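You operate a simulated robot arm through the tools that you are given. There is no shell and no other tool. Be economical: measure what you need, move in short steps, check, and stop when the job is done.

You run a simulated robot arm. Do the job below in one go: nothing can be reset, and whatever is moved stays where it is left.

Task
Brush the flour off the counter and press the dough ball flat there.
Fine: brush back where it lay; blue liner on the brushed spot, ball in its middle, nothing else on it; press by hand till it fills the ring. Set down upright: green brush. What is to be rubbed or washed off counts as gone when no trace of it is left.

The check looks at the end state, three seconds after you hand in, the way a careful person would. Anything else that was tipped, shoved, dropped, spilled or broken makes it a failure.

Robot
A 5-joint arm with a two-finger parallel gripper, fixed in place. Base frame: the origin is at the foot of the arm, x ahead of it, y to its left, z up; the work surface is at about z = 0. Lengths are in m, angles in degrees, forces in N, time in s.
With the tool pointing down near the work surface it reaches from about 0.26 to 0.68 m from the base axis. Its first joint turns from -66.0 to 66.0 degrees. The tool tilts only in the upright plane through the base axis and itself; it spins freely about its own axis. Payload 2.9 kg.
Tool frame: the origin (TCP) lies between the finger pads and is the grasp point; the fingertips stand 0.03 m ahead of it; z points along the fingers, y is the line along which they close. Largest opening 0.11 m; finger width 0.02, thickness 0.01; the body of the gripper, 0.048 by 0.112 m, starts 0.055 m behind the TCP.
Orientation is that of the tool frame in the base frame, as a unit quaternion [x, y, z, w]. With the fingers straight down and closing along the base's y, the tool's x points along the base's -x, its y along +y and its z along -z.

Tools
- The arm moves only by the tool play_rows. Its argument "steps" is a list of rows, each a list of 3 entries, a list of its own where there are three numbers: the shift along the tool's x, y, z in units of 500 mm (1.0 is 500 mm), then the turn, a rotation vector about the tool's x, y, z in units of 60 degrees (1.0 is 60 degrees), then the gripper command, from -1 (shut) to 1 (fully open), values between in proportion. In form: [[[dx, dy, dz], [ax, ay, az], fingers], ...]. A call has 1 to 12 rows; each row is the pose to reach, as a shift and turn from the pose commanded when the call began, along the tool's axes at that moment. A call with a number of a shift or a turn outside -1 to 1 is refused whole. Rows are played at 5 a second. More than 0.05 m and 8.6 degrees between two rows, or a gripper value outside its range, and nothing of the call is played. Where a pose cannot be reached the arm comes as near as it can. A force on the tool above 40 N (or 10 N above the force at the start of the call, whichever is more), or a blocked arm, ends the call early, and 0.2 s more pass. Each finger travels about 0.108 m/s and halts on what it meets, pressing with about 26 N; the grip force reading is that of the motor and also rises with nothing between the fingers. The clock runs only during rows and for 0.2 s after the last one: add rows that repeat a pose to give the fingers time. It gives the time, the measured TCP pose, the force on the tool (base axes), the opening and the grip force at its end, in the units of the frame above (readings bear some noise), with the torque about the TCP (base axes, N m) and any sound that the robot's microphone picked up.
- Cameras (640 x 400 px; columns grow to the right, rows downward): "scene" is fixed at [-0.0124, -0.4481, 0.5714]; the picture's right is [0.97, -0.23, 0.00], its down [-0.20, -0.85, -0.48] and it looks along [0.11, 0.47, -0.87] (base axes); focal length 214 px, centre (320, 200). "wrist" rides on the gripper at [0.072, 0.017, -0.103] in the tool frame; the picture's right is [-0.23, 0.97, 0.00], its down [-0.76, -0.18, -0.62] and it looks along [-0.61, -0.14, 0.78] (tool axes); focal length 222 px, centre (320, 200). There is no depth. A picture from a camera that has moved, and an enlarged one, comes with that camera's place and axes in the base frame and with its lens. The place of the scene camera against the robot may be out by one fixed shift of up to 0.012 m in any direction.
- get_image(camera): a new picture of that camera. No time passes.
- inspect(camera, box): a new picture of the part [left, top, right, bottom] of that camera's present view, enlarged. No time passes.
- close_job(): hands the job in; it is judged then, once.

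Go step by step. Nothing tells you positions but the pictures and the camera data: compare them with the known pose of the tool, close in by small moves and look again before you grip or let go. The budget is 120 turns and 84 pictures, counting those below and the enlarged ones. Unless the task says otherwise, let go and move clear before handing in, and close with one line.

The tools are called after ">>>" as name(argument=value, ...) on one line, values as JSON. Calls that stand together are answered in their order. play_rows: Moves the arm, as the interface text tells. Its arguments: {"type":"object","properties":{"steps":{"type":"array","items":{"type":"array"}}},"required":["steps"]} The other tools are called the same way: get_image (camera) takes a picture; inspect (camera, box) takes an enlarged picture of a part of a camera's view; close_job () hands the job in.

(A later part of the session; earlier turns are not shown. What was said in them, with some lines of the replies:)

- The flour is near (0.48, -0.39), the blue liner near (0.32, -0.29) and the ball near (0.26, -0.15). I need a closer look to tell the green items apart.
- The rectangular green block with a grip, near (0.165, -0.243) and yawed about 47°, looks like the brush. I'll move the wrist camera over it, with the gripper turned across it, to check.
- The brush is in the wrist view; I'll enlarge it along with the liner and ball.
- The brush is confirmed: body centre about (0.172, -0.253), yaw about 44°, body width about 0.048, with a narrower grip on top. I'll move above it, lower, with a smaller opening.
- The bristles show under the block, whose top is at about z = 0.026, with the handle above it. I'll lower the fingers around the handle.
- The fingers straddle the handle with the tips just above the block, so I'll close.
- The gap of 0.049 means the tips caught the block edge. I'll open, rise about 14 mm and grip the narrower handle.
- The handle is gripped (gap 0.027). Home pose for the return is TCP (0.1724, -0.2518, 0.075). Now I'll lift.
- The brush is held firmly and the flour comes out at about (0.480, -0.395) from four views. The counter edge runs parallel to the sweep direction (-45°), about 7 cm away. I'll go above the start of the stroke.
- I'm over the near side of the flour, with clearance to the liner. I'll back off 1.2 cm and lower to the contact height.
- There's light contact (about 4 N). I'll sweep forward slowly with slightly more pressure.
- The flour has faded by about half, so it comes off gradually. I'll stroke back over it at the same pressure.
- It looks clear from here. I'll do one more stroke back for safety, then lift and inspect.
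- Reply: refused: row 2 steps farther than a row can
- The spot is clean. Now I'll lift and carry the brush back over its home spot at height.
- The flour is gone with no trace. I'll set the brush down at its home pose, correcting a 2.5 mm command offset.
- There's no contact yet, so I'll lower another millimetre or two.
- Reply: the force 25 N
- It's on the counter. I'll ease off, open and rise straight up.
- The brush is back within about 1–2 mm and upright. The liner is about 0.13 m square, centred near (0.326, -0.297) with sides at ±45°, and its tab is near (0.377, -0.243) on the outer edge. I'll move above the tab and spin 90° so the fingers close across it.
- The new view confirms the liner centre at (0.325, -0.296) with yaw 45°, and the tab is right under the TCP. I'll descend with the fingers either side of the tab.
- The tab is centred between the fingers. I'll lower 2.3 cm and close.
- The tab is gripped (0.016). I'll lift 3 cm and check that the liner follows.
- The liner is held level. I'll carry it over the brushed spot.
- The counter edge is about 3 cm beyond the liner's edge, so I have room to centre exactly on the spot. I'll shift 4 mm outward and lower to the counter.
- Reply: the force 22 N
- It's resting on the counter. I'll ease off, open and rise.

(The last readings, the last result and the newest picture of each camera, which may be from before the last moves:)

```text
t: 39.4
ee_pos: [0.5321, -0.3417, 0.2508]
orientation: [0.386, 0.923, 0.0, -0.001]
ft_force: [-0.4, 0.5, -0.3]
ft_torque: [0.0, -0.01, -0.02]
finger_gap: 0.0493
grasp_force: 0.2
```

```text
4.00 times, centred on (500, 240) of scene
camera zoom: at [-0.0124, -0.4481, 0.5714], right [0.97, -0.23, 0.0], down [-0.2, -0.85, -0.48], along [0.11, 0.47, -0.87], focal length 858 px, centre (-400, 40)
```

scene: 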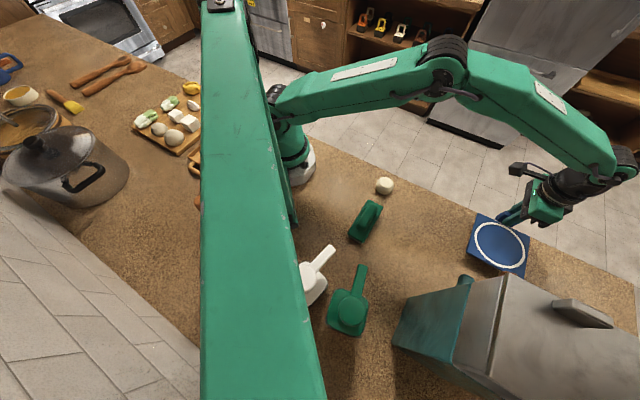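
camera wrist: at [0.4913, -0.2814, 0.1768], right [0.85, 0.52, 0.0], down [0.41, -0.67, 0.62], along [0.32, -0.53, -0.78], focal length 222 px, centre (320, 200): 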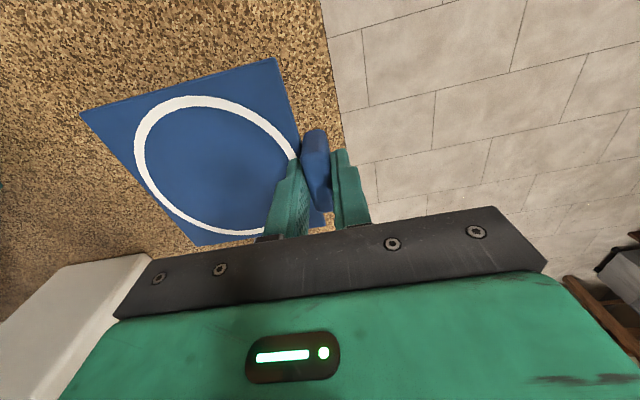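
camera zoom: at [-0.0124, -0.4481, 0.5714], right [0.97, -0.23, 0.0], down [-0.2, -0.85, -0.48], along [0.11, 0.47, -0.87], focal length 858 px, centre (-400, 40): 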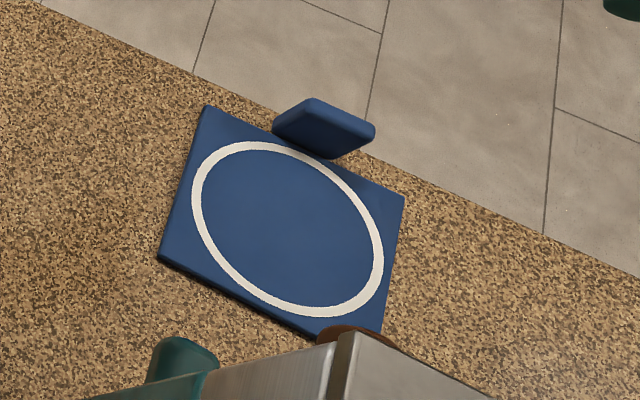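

The liner centre comes out at (0.480, -0.395), exactly on the brushed spot. The ball, about 5 cm wide, is near (0.268, -0.157), so I'll go above it and turn the gripper to keep the fingers off the brush.

>>> play_rows(steps=[[[0.08, -0.015, 0], [0, 0, -0.095], 0.3], [[0.16, -0.03, 0], [0, 0, -0.19], 0.5], [[0.239, -0.044, 0.02], [0, 0, -0.284], 0.5], [[0.318, -0.059, 0.04], [0, 0, -0.378], 0.5], [[0.397, -0.074, 0.06], [0, 0, -0.473], 0.5], [[0.476, -0.088, 0.08], [0, 0, -0.568], 0.5], [[0.555, -0.103, 0.1], [0, 0, -0.662], 0.5], [[0.634, -0.117, 0.1], [0, 0, -0.757], 0.5], [[0.634, -0.117, 0.1], [0, 0, -0.757], 0.5]])

>>> get_image(camera="wrist")

>>> inspect(camera="scene", box=[330, 150, 450, 250])

```text
t: 41.4
ee_pos: [0.2672, -0.1563, 0.2008]
orientation: [0.0, 1.0, -0.001, 0.0]
ft_force: [0.7, 0.1, 0.6]
ft_torque: [0.03, 0.0, -0.03]
finger_gap: 0.0824
grasp_force: 0.0
```

```text
42 pictures are left
camera wrist: at [0.1953, -0.1394, 0.3029], right [0.23, 0.97, 0.0], down [0.76, -0.18, 0.62], along [0.61, -0.14, -0.78], focal length 222 px, centre (320, 200)
```

wrist: 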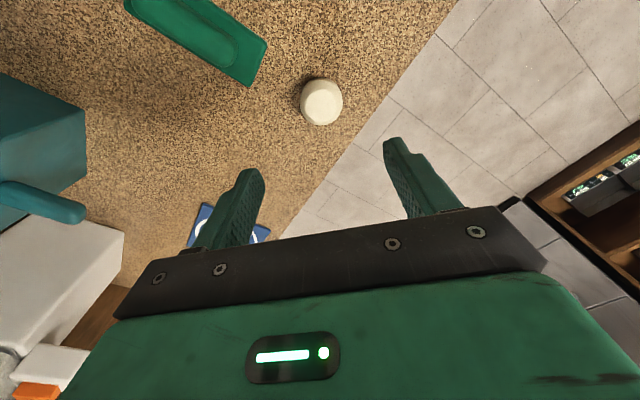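

```text
4.00 times, centred on (390, 200) of scene
camera zoom: at [-0.0124, -0.448, 0.5714], right [0.97, -0.23, 0.0], down [-0.2, -0.85, -0.48], along [0.11, 0.47, -0.87], focal length 858 px, centre (40, 200)
```

zoom: 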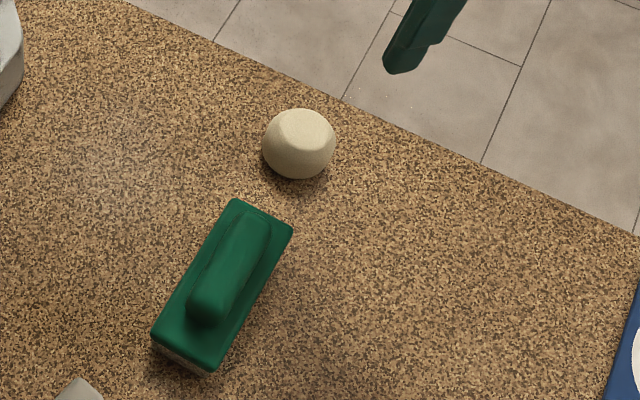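

The ball is at about (0.2687, -0.1545), essentially under the TCP. I'll descend around it.

>>> play_rows(steps=[[[-0.003, 0.0036, 0.09], [0, 0, 0], 0.5], [[-0.003, 0.0036, 0.18], [0, 0, 0], 0.5], [[-0.003, 0.0036, 0.26], [0, 0, 0], 0.5], [[-0.003, 0.0036, 0.31], [0, 0, 0], 0.5], [[-0.003, 0.0036, 0.328], [0, 0, 0], 0.5], [[-0.003, 0.0036, 0.328], [0, 0, 0], 0.5]])

>>> get_image(camera="wrist")

>>> inspect(camera="scene", box=[330, 150, 450, 250])

```text
t: 42.8
ee_pos: [0.2703, -0.1548, 0.0365]
orientation: [0.0, 1.0, 0.001, 0.0]
ft_force: [-0.5, 0.3, -0.1]
ft_torque: [-0.04, -0.02, 0.0]
finger_gap: 0.0824
grasp_force: 0.0
```

```text
40 pictures are left
camera wrist: at [0.1984, -0.1374, 0.1389], right [0.23, 0.97, 0.0], down [0.76, -0.18, 0.62], along [0.61, -0.14, -0.78], focal length 222 px, centre (320, 200)
```

wrist: 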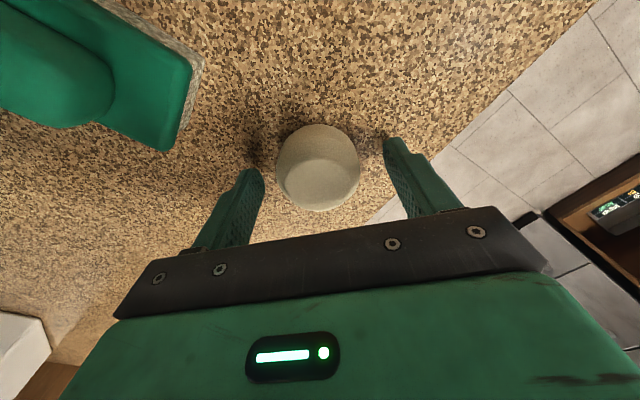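

```text
4.00 times, centred on (390, 200) of scene
camera zoom: at [-0.0124, -0.4481, 0.5714], right [0.97, -0.23, 0.0], down [-0.2, -0.85, -0.48], along [0.11, 0.47, -0.87], focal length 858 px, centre (40, 200)
```

zoom: 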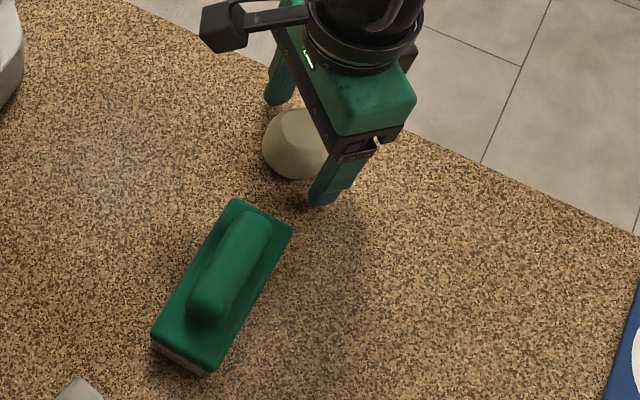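

The ball is between the fingers, with its centre about 3 mm nearer the base. I'll adjust and close gently.

>>> play_rows(steps=[[[0.007, 0.002, 0], [0, 0, 0], 0.5], [[0.007, 0.002, 0], [0, 0, 0], 0.1], [[0.007, 0.002, 0], [0, 0, 0], -0.1], [[0.007, 0.002, 0], [0, 0, 0], -0.15], [[0.007, 0.002, 0], [0, 0, 0], -0.15]])

>>> get_image(camera="wrist")

```text
t: 44.0
ee_pos: [0.2662, -0.1534, 0.0362]
orientation: [0.0, 1.0, 0.0, 0.001]
ft_force: [-0.7, 0.1, 1.1]
ft_torque: [0.03, -0.04, 0.01]
finger_gap: 0.0515
grasp_force: 26.1
```

```text
38 pictures are left
camera wrist: at [0.1948, -0.1364, 0.1392], right [0.23, 0.97, 0.0], down [0.76, -0.18, 0.62], along [0.61, -0.14, -0.78], focal length 222 px, centre (320, 200)
```

wrist: 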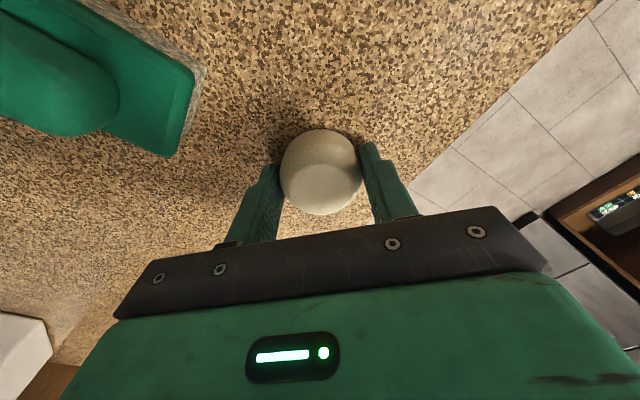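

The ball is gripped and centred. I'll lift it and carry it over the liner centre.

>>> play_rows(steps=[[[0, 0, -0.05], [0, 0, 0], -0.15], [[0, 0, -0.12], [0, 0, 0], -0.15], [[0, 0, -0.18], [0, 0, 0], -0.15], [[-0.061, -0.069, -0.18], [0, 0, 0], -0.15], [[-0.122, -0.138, -0.18], [0, 0, 0], -0.15], [[-0.183, -0.207, -0.18], [0, 0, 0], -0.15], [[-0.245, -0.277, -0.18], [0, 0, 0], -0.15], [[-0.306, -0.346, -0.18], [0, 0, 0], -0.15], [[-0.367, -0.415, -0.18], [0, 0, 0], -0.15], [[-0.428, -0.484, -0.18], [0, 0, 0], -0.15], [[-0.428, -0.484, -0.18], [0, 0, 0], -0.15]])

>>> get_image(camera="wrist")

>>> inspect(camera="scene", box=[420, 170, 580, 290])

```text
t: 46.4
ee_pos: [0.4802, -0.3957, 0.1251]
orientation: [0.0, 1.0, 0.0, -0.001]
ft_force: [-0.3, 0.9, -0.9]
ft_torque: [-0.02, 0.01, 0.04]
finger_gap: 0.0509
grasp_force: 25.8
```

```text
37 pictures are left
camera wrist: at [0.409, -0.379, 0.2289], right [0.23, 0.97, 0.0], down [0.76, -0.18, 0.62], along [0.61, -0.14, -0.78], focal length 222 px, centre (320, 200)
```

wrist: 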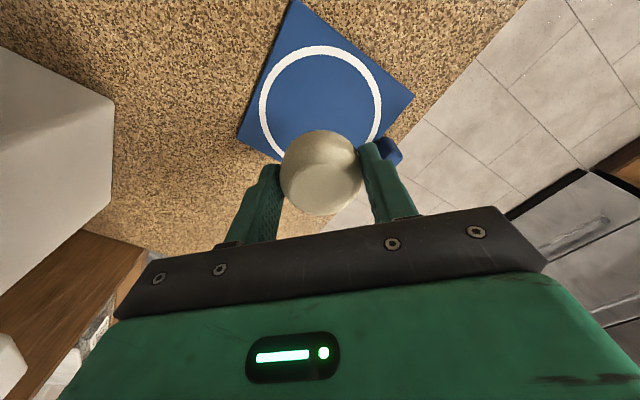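

```text
3.33 times, centred on (500, 230) of scene
camera zoom: at [-0.0124, -0.4481, 0.5714], right [0.97, -0.23, 0.0], down [-0.2, -0.85, -0.48], along [0.11, 0.47, -0.87], focal length 715 px, centre (-280, 100)
```

zoom: 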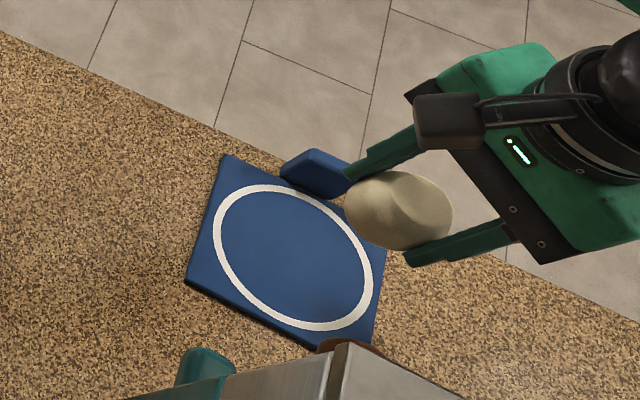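

The ring centre projects where expected and the ball is right above it. I'll lower it onto the liner.

>>> play_rows(steps=[[[0, 0.001, 0.06], [0, 0, 0], -0.15], [[0, 0.001, 0.12], [0, 0, 0], -0.15], [[0, 0.001, 0.15], [0, 0, 0], -0.15], [[0, 0.001, 0.16], [0, 0, 0], -0.15], [[0, 0.001, 0.164], [0, 0, 0], -0.15], [[0, 0.001, 0.164], [0, 0, 0], -0.15]])

>>> get_image(camera="wrist")

```text
t: 47.8
ee_pos: [0.4816, -0.3956, 0.0439]
orientation: [0.0, 1.0, -0.001, 0.0]
ft_force: [0.1, 0.2, -0.3]
ft_torque: [-0.03, 0.06, 0.03]
finger_gap: 0.051
grasp_force: 26.2
```

```text
35 pictures are left
camera wrist: at [0.4089, -0.3786, 0.1471], right [0.23, 0.97, 0.0], down [0.76, -0.18, 0.62], along [0.61, -0.14, -0.78], focal length 222 px, centre (320, 200)
```

wrist: 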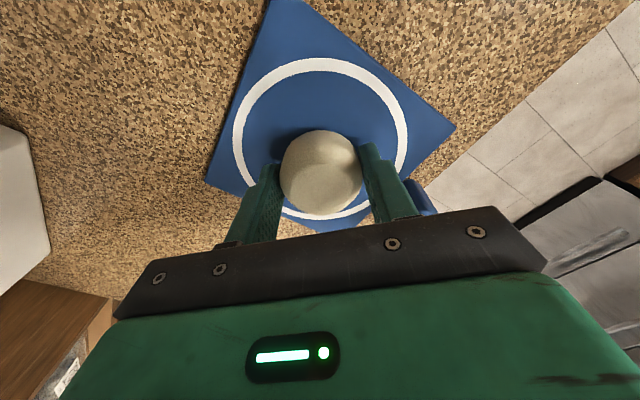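

It's well centred but there's no contact yet. I'll lower in 1 mm steps.

>>> play_rows(steps=[[[0, 0, 0.002], [0, 0, 0], -0.15], [[0, 0, 0.004], [0, 0, 0], -0.15], [[0, 0, 0.006], [0, 0, 0], -0.15], [[0, 0, 0.006], [0, 0, 0], -0.15]])

```text
t: 48.8
ee_pos: [0.4802, -0.3961, 0.0423]
orientation: [0.0, 1.0, 0.0, -0.001]
ft_force: [-0.9, 1.3, 3.7]
ft_torque: [0.04, 0.05, -0.01]
finger_gap: 0.0511
grasp_force: 25.8
```

Contact is light. I'll open wide enough to clear the ball, rise and look.

>>> play_rows(steps=[[[0, 0, 0], [0, 0, 0], 0.1], [[0, 0, 0], [0, 0, 0], 0.5], [[0, 0, 0], [0, 0, 0], 0.5], [[0, 0, -0.06], [0, 0, 0], 0.5], [[0, 0, -0.15], [0, 0, 0], 0.5], [[0, 0, -0.24], [0, 0, 0], 0.5], [[0, 0, -0.24], [0, 0, 0], 0.5]])

>>> inspect(camera="wrist", box=[220, 20, 440, 180])

>>> inspect(camera="scene", box=[420, 190, 580, 290])

```text
t: 50.4
ee_pos: [0.48, -0.3956, 0.162]
orientation: [0.0, 1.0, 0.0, 0.001]
ft_force: [-0.7, 0.8, 0.6]
ft_torque: [-0.01, -0.01, -0.01]
finger_gap: 0.0826
grasp_force: 0.1
```

```text
2.50 times, centred on (330, 100) of wrist
camera zoom: at [0.4084, -0.3788, 0.265], right [0.23, 0.97, 0.0], down [0.76, -0.18, 0.62], along [0.61, -0.14, -0.78], focal length 555 px, centre (295, 450)
```

zoom: 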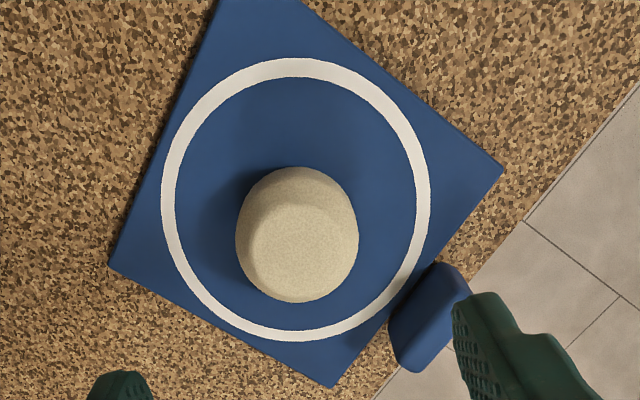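

```text
4.00 times, centred on (500, 240) of scene
camera zoom: at [-0.0124, -0.4481, 0.5714], right [0.97, -0.23, 0.0], down [-0.2, -0.85, -0.48], along [0.11, 0.47, -0.87], focal length 858 px, centre (-400, 40)
```

zoom: 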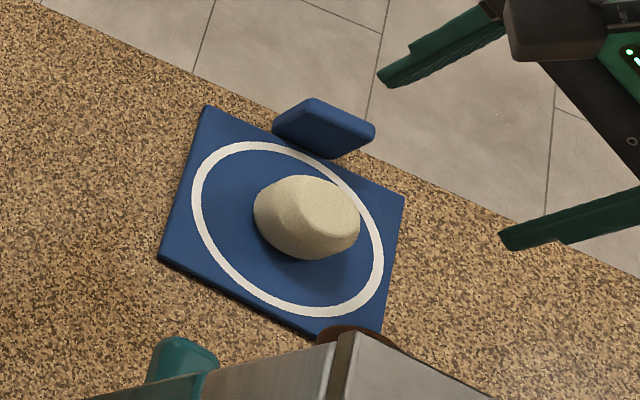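

The ball sits in the middle of the ring, within about 2 mm. I'll close the fingers into a fist and press straight down at the centre, slowly, watching the force.

>>> play_rows(steps=[[[-0.002, 0, 0], [0, 0, 0], -0.2], [[-0.002, 0, 0], [0, 0, 0], -1], [[-0.002, 0, 0], [0, 0, 0], -1], [[-0.002, 0, 0], [0, 0, 0], -1], [[-0.002, 0, 0.08], [0, 0, 0], -1], [[-0.002, 0, 0.14], [0, 0, 0], -1], [[-0.002, 0, 0.16], [0, 0, 0], -1], [[-0.002, 0, 0.17], [0, 0, 0], -1], [[-0.002, 0, 0.18], [0, 0, 0], -1]])

>>> get_image(camera="wrist")

```text
t: 52.4
ee_pos: [0.4806, -0.3966, 0.0717]
orientation: [0.0, 1.0, 0.001, 0.0]
ft_force: [0.0, 0.5, 0.0]
ft_torque: [0.01, -0.01, 0.0]
finger_gap: 0.0002
grasp_force: 26.2
```

```text
32 pictures are left
camera wrist: at [0.4092, -0.3783, 0.1747], right [0.23, 0.97, 0.0], down [0.76, -0.18, 0.62], along [0.61, -0.14, -0.78], focal length 222 px, centre (320, 200)
```

wrist: 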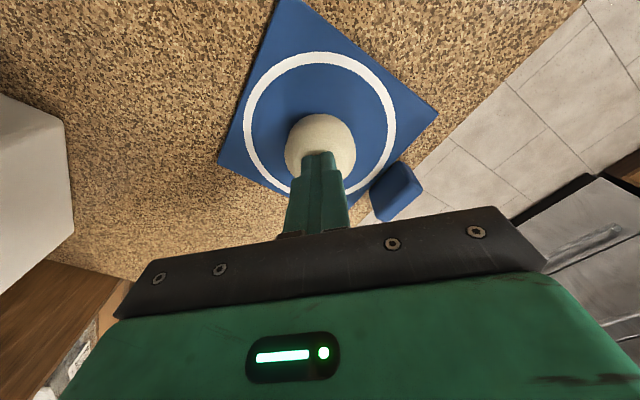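

The fist is just above the ball top. Now I'll press in small steps.

>>> play_rows(steps=[[[0, 0, 0.003], [0, 0, 0], -1], [[0, 0, 0.006], [0, 0, 0], -1], [[0, 0, 0.009], [0, 0, 0], -1], [[0, 0, 0.012], [0, 0, 0], -1], [[0, 0, 0.015], [0, 0, 0], -1], [[0, 0, 0.018], [0, 0, 0], -1], [[0, 0, 0.021], [0, 0, 0], -1], [[0, 0, 0.024], [0, 0, 0], -1]])

>>> get_image(camera="wrist")

```text
t: 54.2
ee_pos: [0.4812, -0.3955, 0.0587]
orientation: [0.001, 1.0, 0.0, 0.0]
ft_force: [-1.2, -0.4, 2.8]
ft_torque: [-0.02, 0.01, 0.01]
finger_gap: 0.0002
grasp_force: 26.2
```

```text
31 pictures are left
camera wrist: at [0.4095, -0.3781, 0.1618], right [0.23, 0.97, 0.0], down [0.76, -0.18, 0.62], along [0.61, -0.14, -0.78], focal length 222 px, centre (320, 200)
```

wrist: 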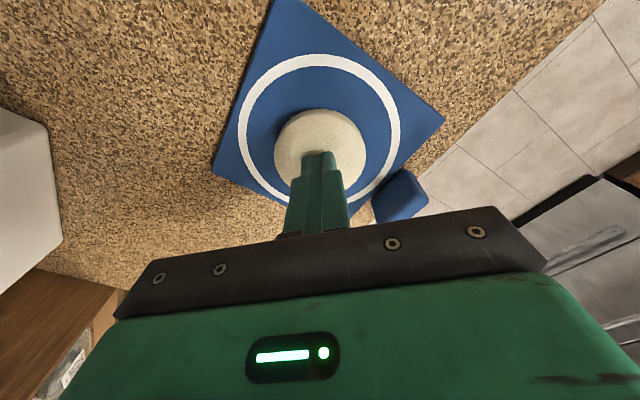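

The dough is spreading evenly. I'll continue down.

>>> play_rows(steps=[[[0, 0, 0.003], [0, 0, 0], -1], [[0, 0, 0.006], [0, 0, 0], -1], [[0, 0, 0.009], [0, 0, 0], -1], [[0, 0, 0.012], [0, 0, 0], -1], [[0, 0, 0.015], [0, 0, 0], -1], [[0, 0, 0.018], [0, 0, 0], -1], [[0, 0, 0.02], [0, 0, 0], -1], [[0, 0, 0.022], [0, 0, 0], -1]])

>>> get_image(camera="wrist")

```text
t: 56.0
ee_pos: [0.4821, -0.3966, 0.0473]
orientation: [0.0, 1.0, -0.001, 0.001]
ft_force: [1.1, -0.2, 2.8]
ft_torque: [0.02, -0.01, -0.03]
finger_gap: 0.0
grasp_force: 25.8
```

```text
30 pictures are left
camera wrist: at [0.4096, -0.3783, 0.1515], right [0.23, 0.97, 0.0], down [0.76, -0.18, 0.62], along [0.61, -0.14, -0.78], focal length 222 px, centre (320, 200)
```

wrist: 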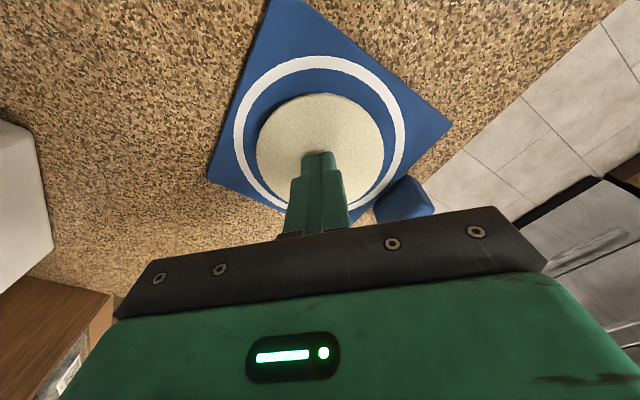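

The dough is at about 85% of the ring's inner width. A few more millimetres will do it.

>>> play_rows(steps=[[[0, 0, 0.002], [0, 0, 0], -1], [[0, 0, 0.004], [0, 0, 0], -1], [[0, 0, 0.005], [0, 0, 0], -1], [[0, 0, 0.005], [0, 0, 0], -1]])

>>> inspect(camera="wrist", box=[200, 0, 460, 240])

>>> inspect(camera="scene", box=[420, 190, 580, 290])

```text
t: 57.0
ee_pos: [0.4816, -0.3959, 0.0455]
orientation: [0.0, 1.0, 0.0, 0.0]
ft_force: [-0.1, 1.1, 1.6]
ft_torque: [0.03, -0.01, 0.03]
finger_gap: 0.0
grasp_force: 26.0
```

```text
1.67 times, centred on (330, 120) of wrist
camera zoom: at [0.4097, -0.3786, 0.149], right [0.23, 0.97, 0.0], down [0.76, -0.18, 0.62], along [0.61, -0.14, -0.78], focal length 370 px, centre (303, 333)
```

zoom: 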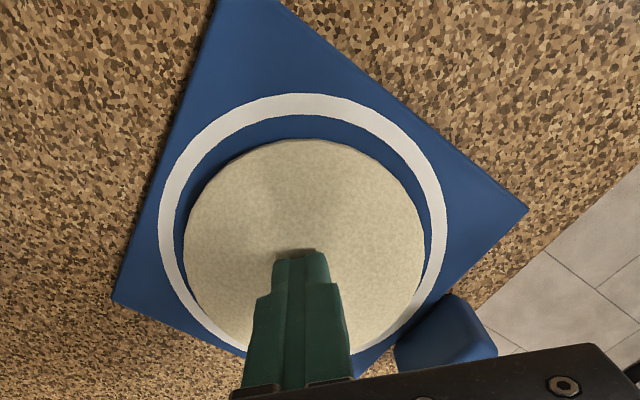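

```text
4.00 times, centred on (500, 240) of scene
camera zoom: at [-0.0124, -0.4481, 0.5714], right [0.97, -0.23, 0.0], down [-0.2, -0.85, -0.48], along [0.11, 0.47, -0.87], focal length 858 px, centre (-400, 40)
```

zoom: 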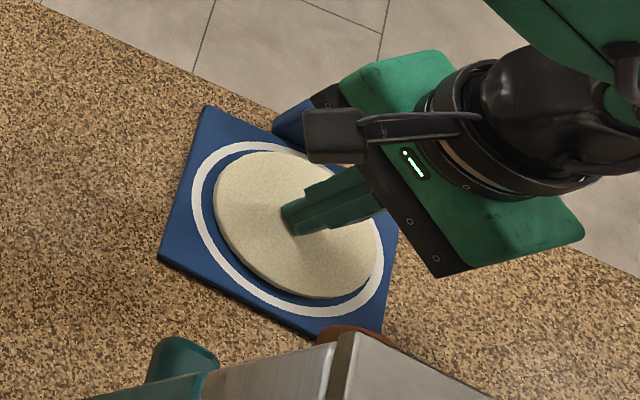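

It's almost full. I'll press about 1 mm more and check again.

>>> play_rows(steps=[[[0.002, 0, 0.001], [0, 0, 0], -1], [[0.002, 0, 0.002], [0, 0, 0], -1], [[0.002, 0, 0.0025], [0, 0, 0], -1], [[0.002, 0, 0.0025], [0, 0, 0], -1]])

>>> inspect(camera="wrist", box=[200, 0, 460, 240])

```text
t: 58.0
ee_pos: [0.4807, -0.3951, 0.0439]
orientation: [-0.001, 1.0, 0.0, 0.0]
ft_force: [-0.7, 0.2, 1.4]
ft_torque: [0.01, 0.0, 0.01]
finger_gap: 0.0
grasp_force: 26.1
```

```text
1.67 times, centred on (330, 120) of wrist
camera zoom: at [0.4086, -0.3785, 0.1479], right [0.23, 0.97, 0.0], down [0.76, -0.18, 0.62], along [0.61, -0.14, -0.78], focal length 370 px, centre (303, 333)
```

zoom: 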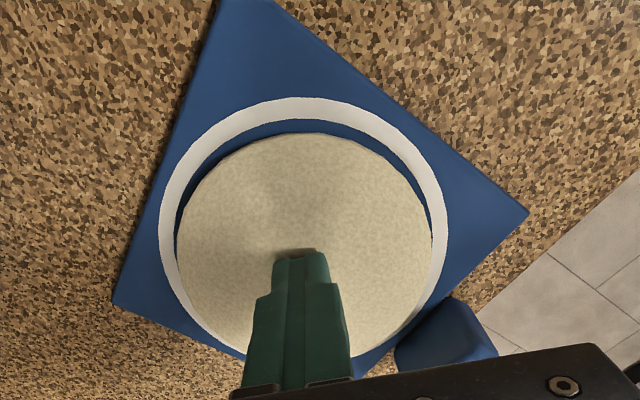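

It's essentially full. I'll lift straight up and check from above.

>>> play_rows(steps=[[[0, 0, -0.06], [0, 0, 0], -1], [[0, 0, -0.14], [0, 0, 0], -1], [[0, 0, -0.22], [0, 0, 0], -1], [[0, 0, -0.22], [0, 0, 0], -1]])

>>> inspect(camera="wrist", box=[220, 20, 440, 180])

>>> inspect(camera="scene", box=[440, 200, 560, 280])

```text
t: 59.0
ee_pos: [0.4797, -0.3962, 0.1548]
orientation: [0.0, 1.0, 0.0, -0.001]
ft_force: [0.2, 0.2, -1.1]
ft_torque: [0.01, -0.01, 0.01]
finger_gap: 0.0
grasp_force: 25.9
```

```text
2.50 times, centred on (330, 100) of wrist
camera zoom: at [0.4089, -0.3788, 0.2577], right [0.23, 0.97, 0.0], down [0.76, -0.18, 0.62], along [0.61, -0.14, -0.78], focal length 555 px, centre (295, 450)
```

zoom: 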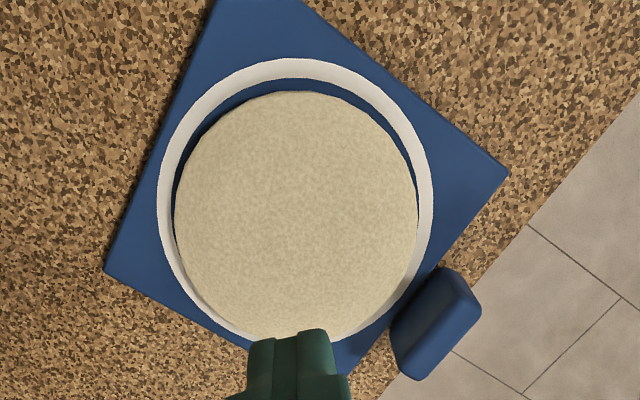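

```text
5.00 times, centred on (500, 240) of scene
camera zoom: at [-0.0124, -0.4481, 0.5714], right [0.97, -0.23, 0.0], down [-0.2, -0.85, -0.48], along [0.11, 0.47, -0.87], focal length 1072 px, centre (-580, 0)
```

zoom: 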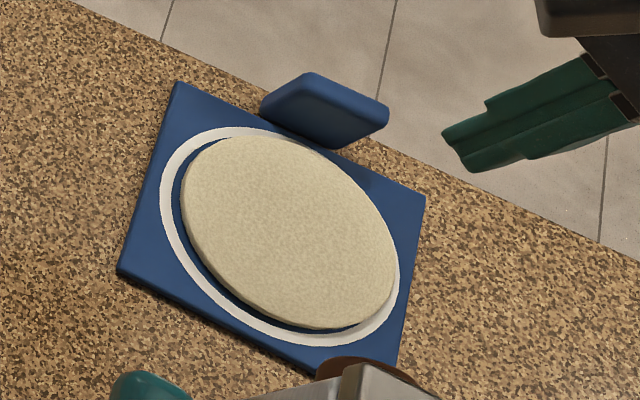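

There's a slim gap of about 2–3 mm left on the near side. I'll press once more, roughly 0.8 mm deeper.

>>> play_rows(steps=[[[0, 0, 0.08], [0, 0, 0], -1], [[0, 0, 0.16], [0, 0, 0], -1], [[0, 0, 0.212], [0, 0, 0], -1], [[0, 0, 0.218], [0, 0, 0], -1], [[0, 0, 0.2205], [0, 0, 0], -1], [[0, 0, 0.222], [0, 0, 0], -1], [[0, 0, 0.222], [0, 0, 0], -1], [[0, 0, 0.14], [0, 0, 0], -1], [[0, 0, 0.06], [0, 0, 0], -1], [[0, 0, 0], [0, 0, 0], -1], [[0, 0, 0], [0, 0, 0], -1]])

>>> inspect(camera="wrist", box=[220, 20, 440, 180])

>>> inspect(camera="scene", box=[440, 200, 560, 280])

```text
t: 61.4
ee_pos: [0.4815, -0.3952, 0.1542]
orientation: [0.0, 1.0, 0.0, 0.0]
ft_force: [-0.3, -0.7, -0.7]
ft_torque: [0.0, -0.01, 0.02]
finger_gap: 0.0
grasp_force: 26.0
```

```text
2.50 times, centred on (330, 100) of wrist
camera zoom: at [0.4088, -0.3783, 0.2573], right [0.23, 0.97, 0.0], down [0.76, -0.18, 0.62], along [0.61, -0.14, -0.78], focal length 555 px, centre (295, 450)
```

zoom: 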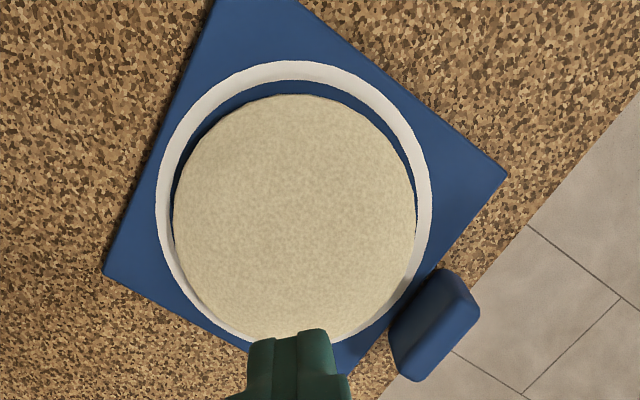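

```text
5.00 times, centred on (500, 240) of scene
camera zoom: at [-0.0124, -0.4481, 0.5714], right [0.97, -0.23, 0.0], down [-0.2, -0.85, -0.48], along [0.11, 0.47, -0.87], focal length 1072 px, centre (-580, 0)
```

zoom: 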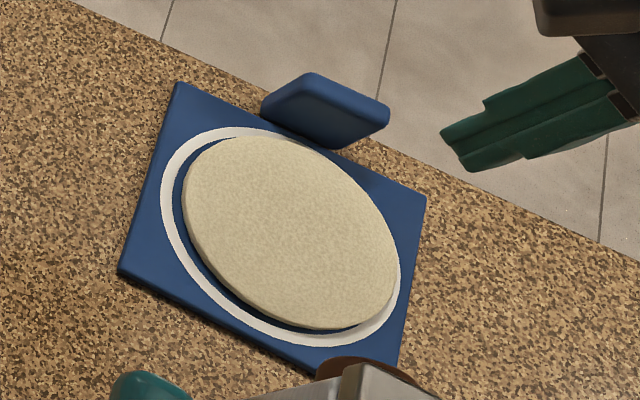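

The dough barely changed, since the fist didn't reach the depth. I'll press again with a hold at the bottom and read the pose.

>>> play_rows(steps=[[[0, 0, 0.08], [0, 0, 0], -1], [[0, 0, 0.16], [0, 0, 0], -1], [[0, 0, 0.212], [0, 0, 0], -1], [[0, 0, 0.218], [0, 0, 0], -1], [[0, 0, 0.221], [0, 0, 0], -1], [[0, 0, 0.223], [0, 0, 0], -1], [[0, 0, 0.224], [0, 0, 0], -1], [[0, 0, 0.224], [0, 0, 0], -1], [[0, 0, 0.224], [0, 0, 0], -1]])

>>> inspect(camera="wrist", box=[200, 0, 460, 240])

```text
t: 63.4
ee_pos: [0.4814, -0.3963, 0.0442]
orientation: [-0.001, 1.0, -0.001, 0.001]
ft_force: [-6.3, 4.0, 20.6]
ft_torque: [0.1, 0.2, 0.02]
finger_gap: 0.0003
grasp_force: 25.8
```

```text
1.67 times, centred on (330, 120) of wrist
camera zoom: at [0.409, -0.3785, 0.1474], right [0.23, 0.97, 0.0], down [0.76, -0.18, 0.63], along [0.61, -0.14, -0.78], focal length 370 px, centre (303, 333)
```

zoom: 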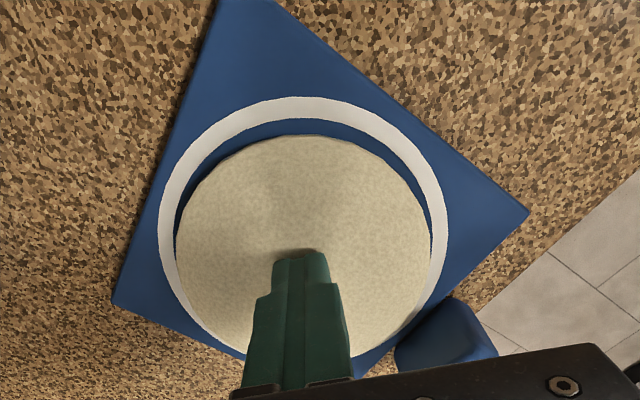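

Now there's 20 N of resistance and no more spread, so the dough seems to be at its limit. I'll push slightly harder once to confirm.

>>> play_rows(steps=[[[0, 0, 0.001], [0, 0, 0], -1], [[0, 0, 0.002], [0, 0, 0], -1], [[0, 0, 0.002], [0, 0, 0], -1], [[0, 0, 0.002], [0, 0, 0], -1]])

>>> play_rows(steps=[[[0, 0, -0.02], [0, 0, 0], -1], [[0, 0, -0.1], [0, 0, 0], -1], [[0, 0, -0.19], [0, 0, 0], -1], [[0.06, 0, -0.26], [0, 0, 0], -1], [[0.12, 0.04, -0.3], [0, 0, 0], -1], [[0.2, 0.08, -0.3], [0, 0, 0], -1], [[0.2, 0.08, -0.3], [0, 0, 0], -1]])

>>> get_image(camera="wrist")

>>> inspect(camera="scene", box=[440, 200, 560, 280])

```text
t: 64.4
ee_pos: [0.4817, -0.3958, 0.0438]
orientation: [-0.001, 1.0, -0.002, 0.003]
ft_force: [-1.5, 0.5, 26.6]
ft_torque: [0.01, 0.15, 0.0]
finger_gap: 0.0003
grasp_force: 26.1
```

```text
t: 66.0
ee_pos: [0.3797, -0.3542, 0.1931]
orientation: [0.0, 1.0, 0.001, 0.0]
ft_force: [-0.8, -0.2, 0.0]
ft_torque: [-0.02, 0.02, -0.02]
finger_gap: 0.0
grasp_force: 25.5
```

```text
21 pictures are left
camera wrist: at [0.3079, -0.338, 0.2956], right [0.23, 0.97, 0.0], down [0.76, -0.18, 0.62], along [0.61, -0.14, -0.78], focal length 222 px, centre (320, 200)
```

wrist: 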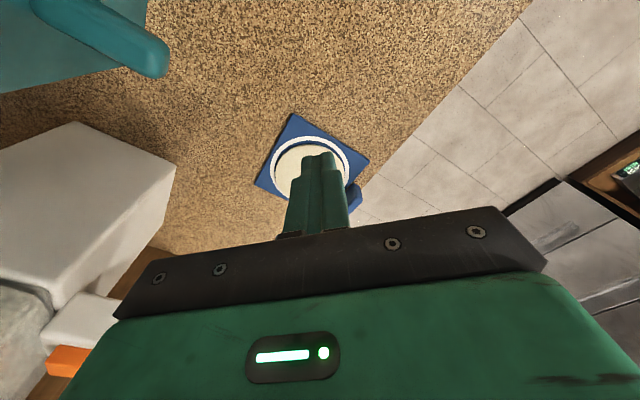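

```text
5.00 times, centred on (500, 240) of scene
camera zoom: at [-0.0124, -0.448, 0.5714], right [0.97, -0.23, 0.0], down [-0.2, -0.85, -0.48], along [0.11, 0.47, -0.87], focal length 1072 px, centre (-580, 0)
```

zoom: 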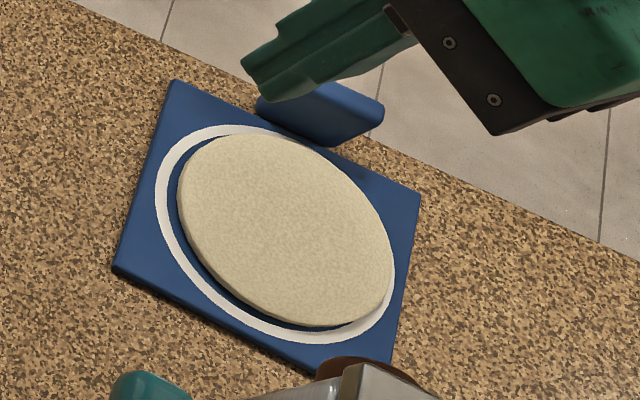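

The dough stayed put under 26 N, so it's fully pressed. I'll take one look from nearly straight above to judge fill and centring without parallax.

>>> play_rows(steps=[[[0, 0, -0.06], [0, 0, 0], -1], [[-0.06, -0.02, -0.114], [0, 0, 0], -1], [[-0.13, -0.05, -0.114], [0, 0, 0], -1], [[-0.2, -0.08, -0.114], [0, 0, 0], -1], [[-0.26, -0.112, -0.114], [0, 0, 0], -1], [[-0.26, -0.112, -0.114], [0, 0, 0], -1]])

>>> inspect(camera="wrist", box=[240, 0, 400, 140])

```text
t: 67.4
ee_pos: [0.5004, -0.4045, 0.2449]
orientation: [0.0, 1.0, 0.0, -0.001]
ft_force: [-0.7, 0.1, 0.2]
ft_torque: [0.03, -0.01, -0.01]
finger_gap: 0.0
grasp_force: 26.0
out of reach, approached as far as the arm can: row 5, 6
```

```text
2.86 times, centred on (320, 70) of wrist
camera zoom: at [0.4294, -0.3865, 0.3471], right [0.23, 0.97, 0.0], down [0.76, -0.18, 0.62], along [0.61, -0.14, -0.78], focal length 635 px, centre (320, 571)
```

zoom: 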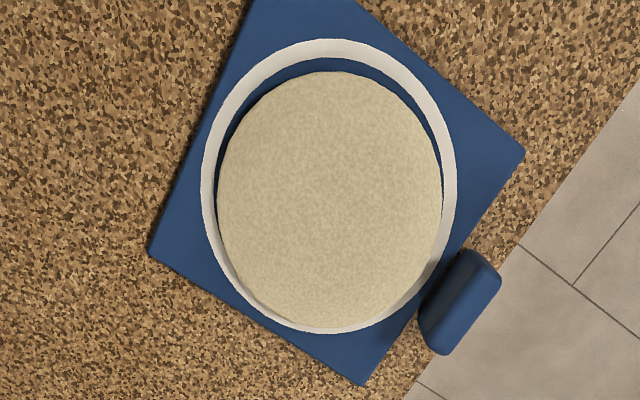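

The dough matches the ring's inner width and sits about 3 mm from dead centre, which is filled and centred. I'll retreat upward and do a final scene check.

>>> play_rows(steps=[[[0.08, 0.02, -0.03], [0, 0, 0], -0.5], [[0.16, 0.06, -0.06], [0, 0, 0], 0], [[0.24, 0.1, -0.09], [0, 0, 0], 0], [[0.32, 0.14, -0.12], [0, 0, 0], 0], [[0.32, 0.14, -0.12], [0, 0, 0], 0]])

>>> get_image(camera="scene")

>>> inspect(camera="scene", box=[290, 160, 560, 310])

```text
t: 68.6
ee_pos: [0.3397, -0.3351, 0.3048]
orientation: [0.0, 1.0, 0.0, -0.001]
ft_force: [-0.6, -0.7, -0.6]
ft_torque: [-0.02, 0.01, 0.0]
finger_gap: 0.0549
grasp_force: 0.2
```

```text
18 pictures are left
```

scene: 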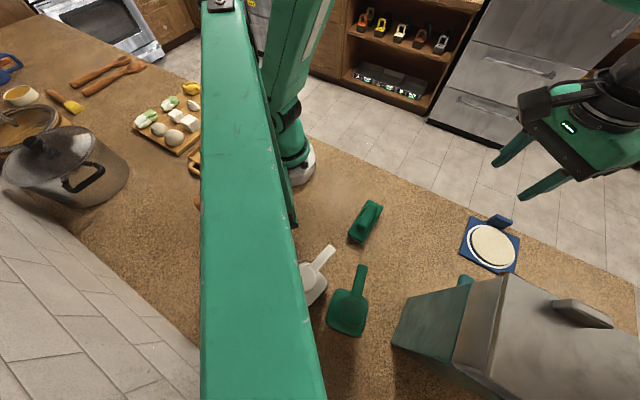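

```text
2.37 times, centred on (425, 235) of scene
camera zoom: at [-0.0124, -0.448, 0.5714], right [0.97, -0.23, 0.0], down [-0.2, -0.85, -0.48], along [0.11, 0.47, -0.87], focal length 508 px, centre (71, 117)
```

zoom: 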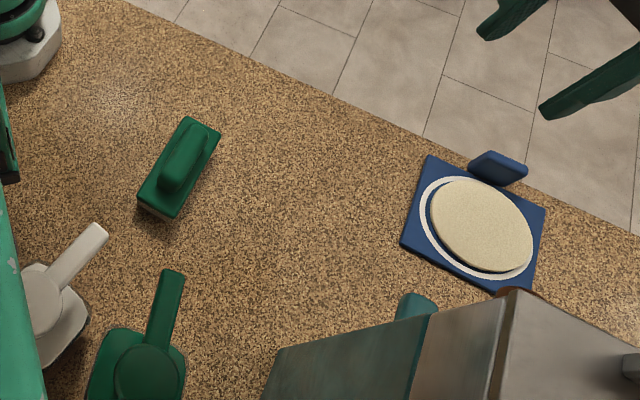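

Everything looks right: the flour is gone, the brush is upright at home, the liner is on the spot with the flattened dough filling its ring, and the arm is clear. I'll hand in now.

>>> close_job()

```text
The job is handed in.
```

The job is handed in: the flour is brushed off with no trace in the pictures, the green brush is upright within about 2 mm of where it lay, and the blue liner is on the brushed spot. The dough is pressed flat by the closed fingers; it matches the ring's inner width but sits about 3 mm off centre, leaving a thin gap on one side.
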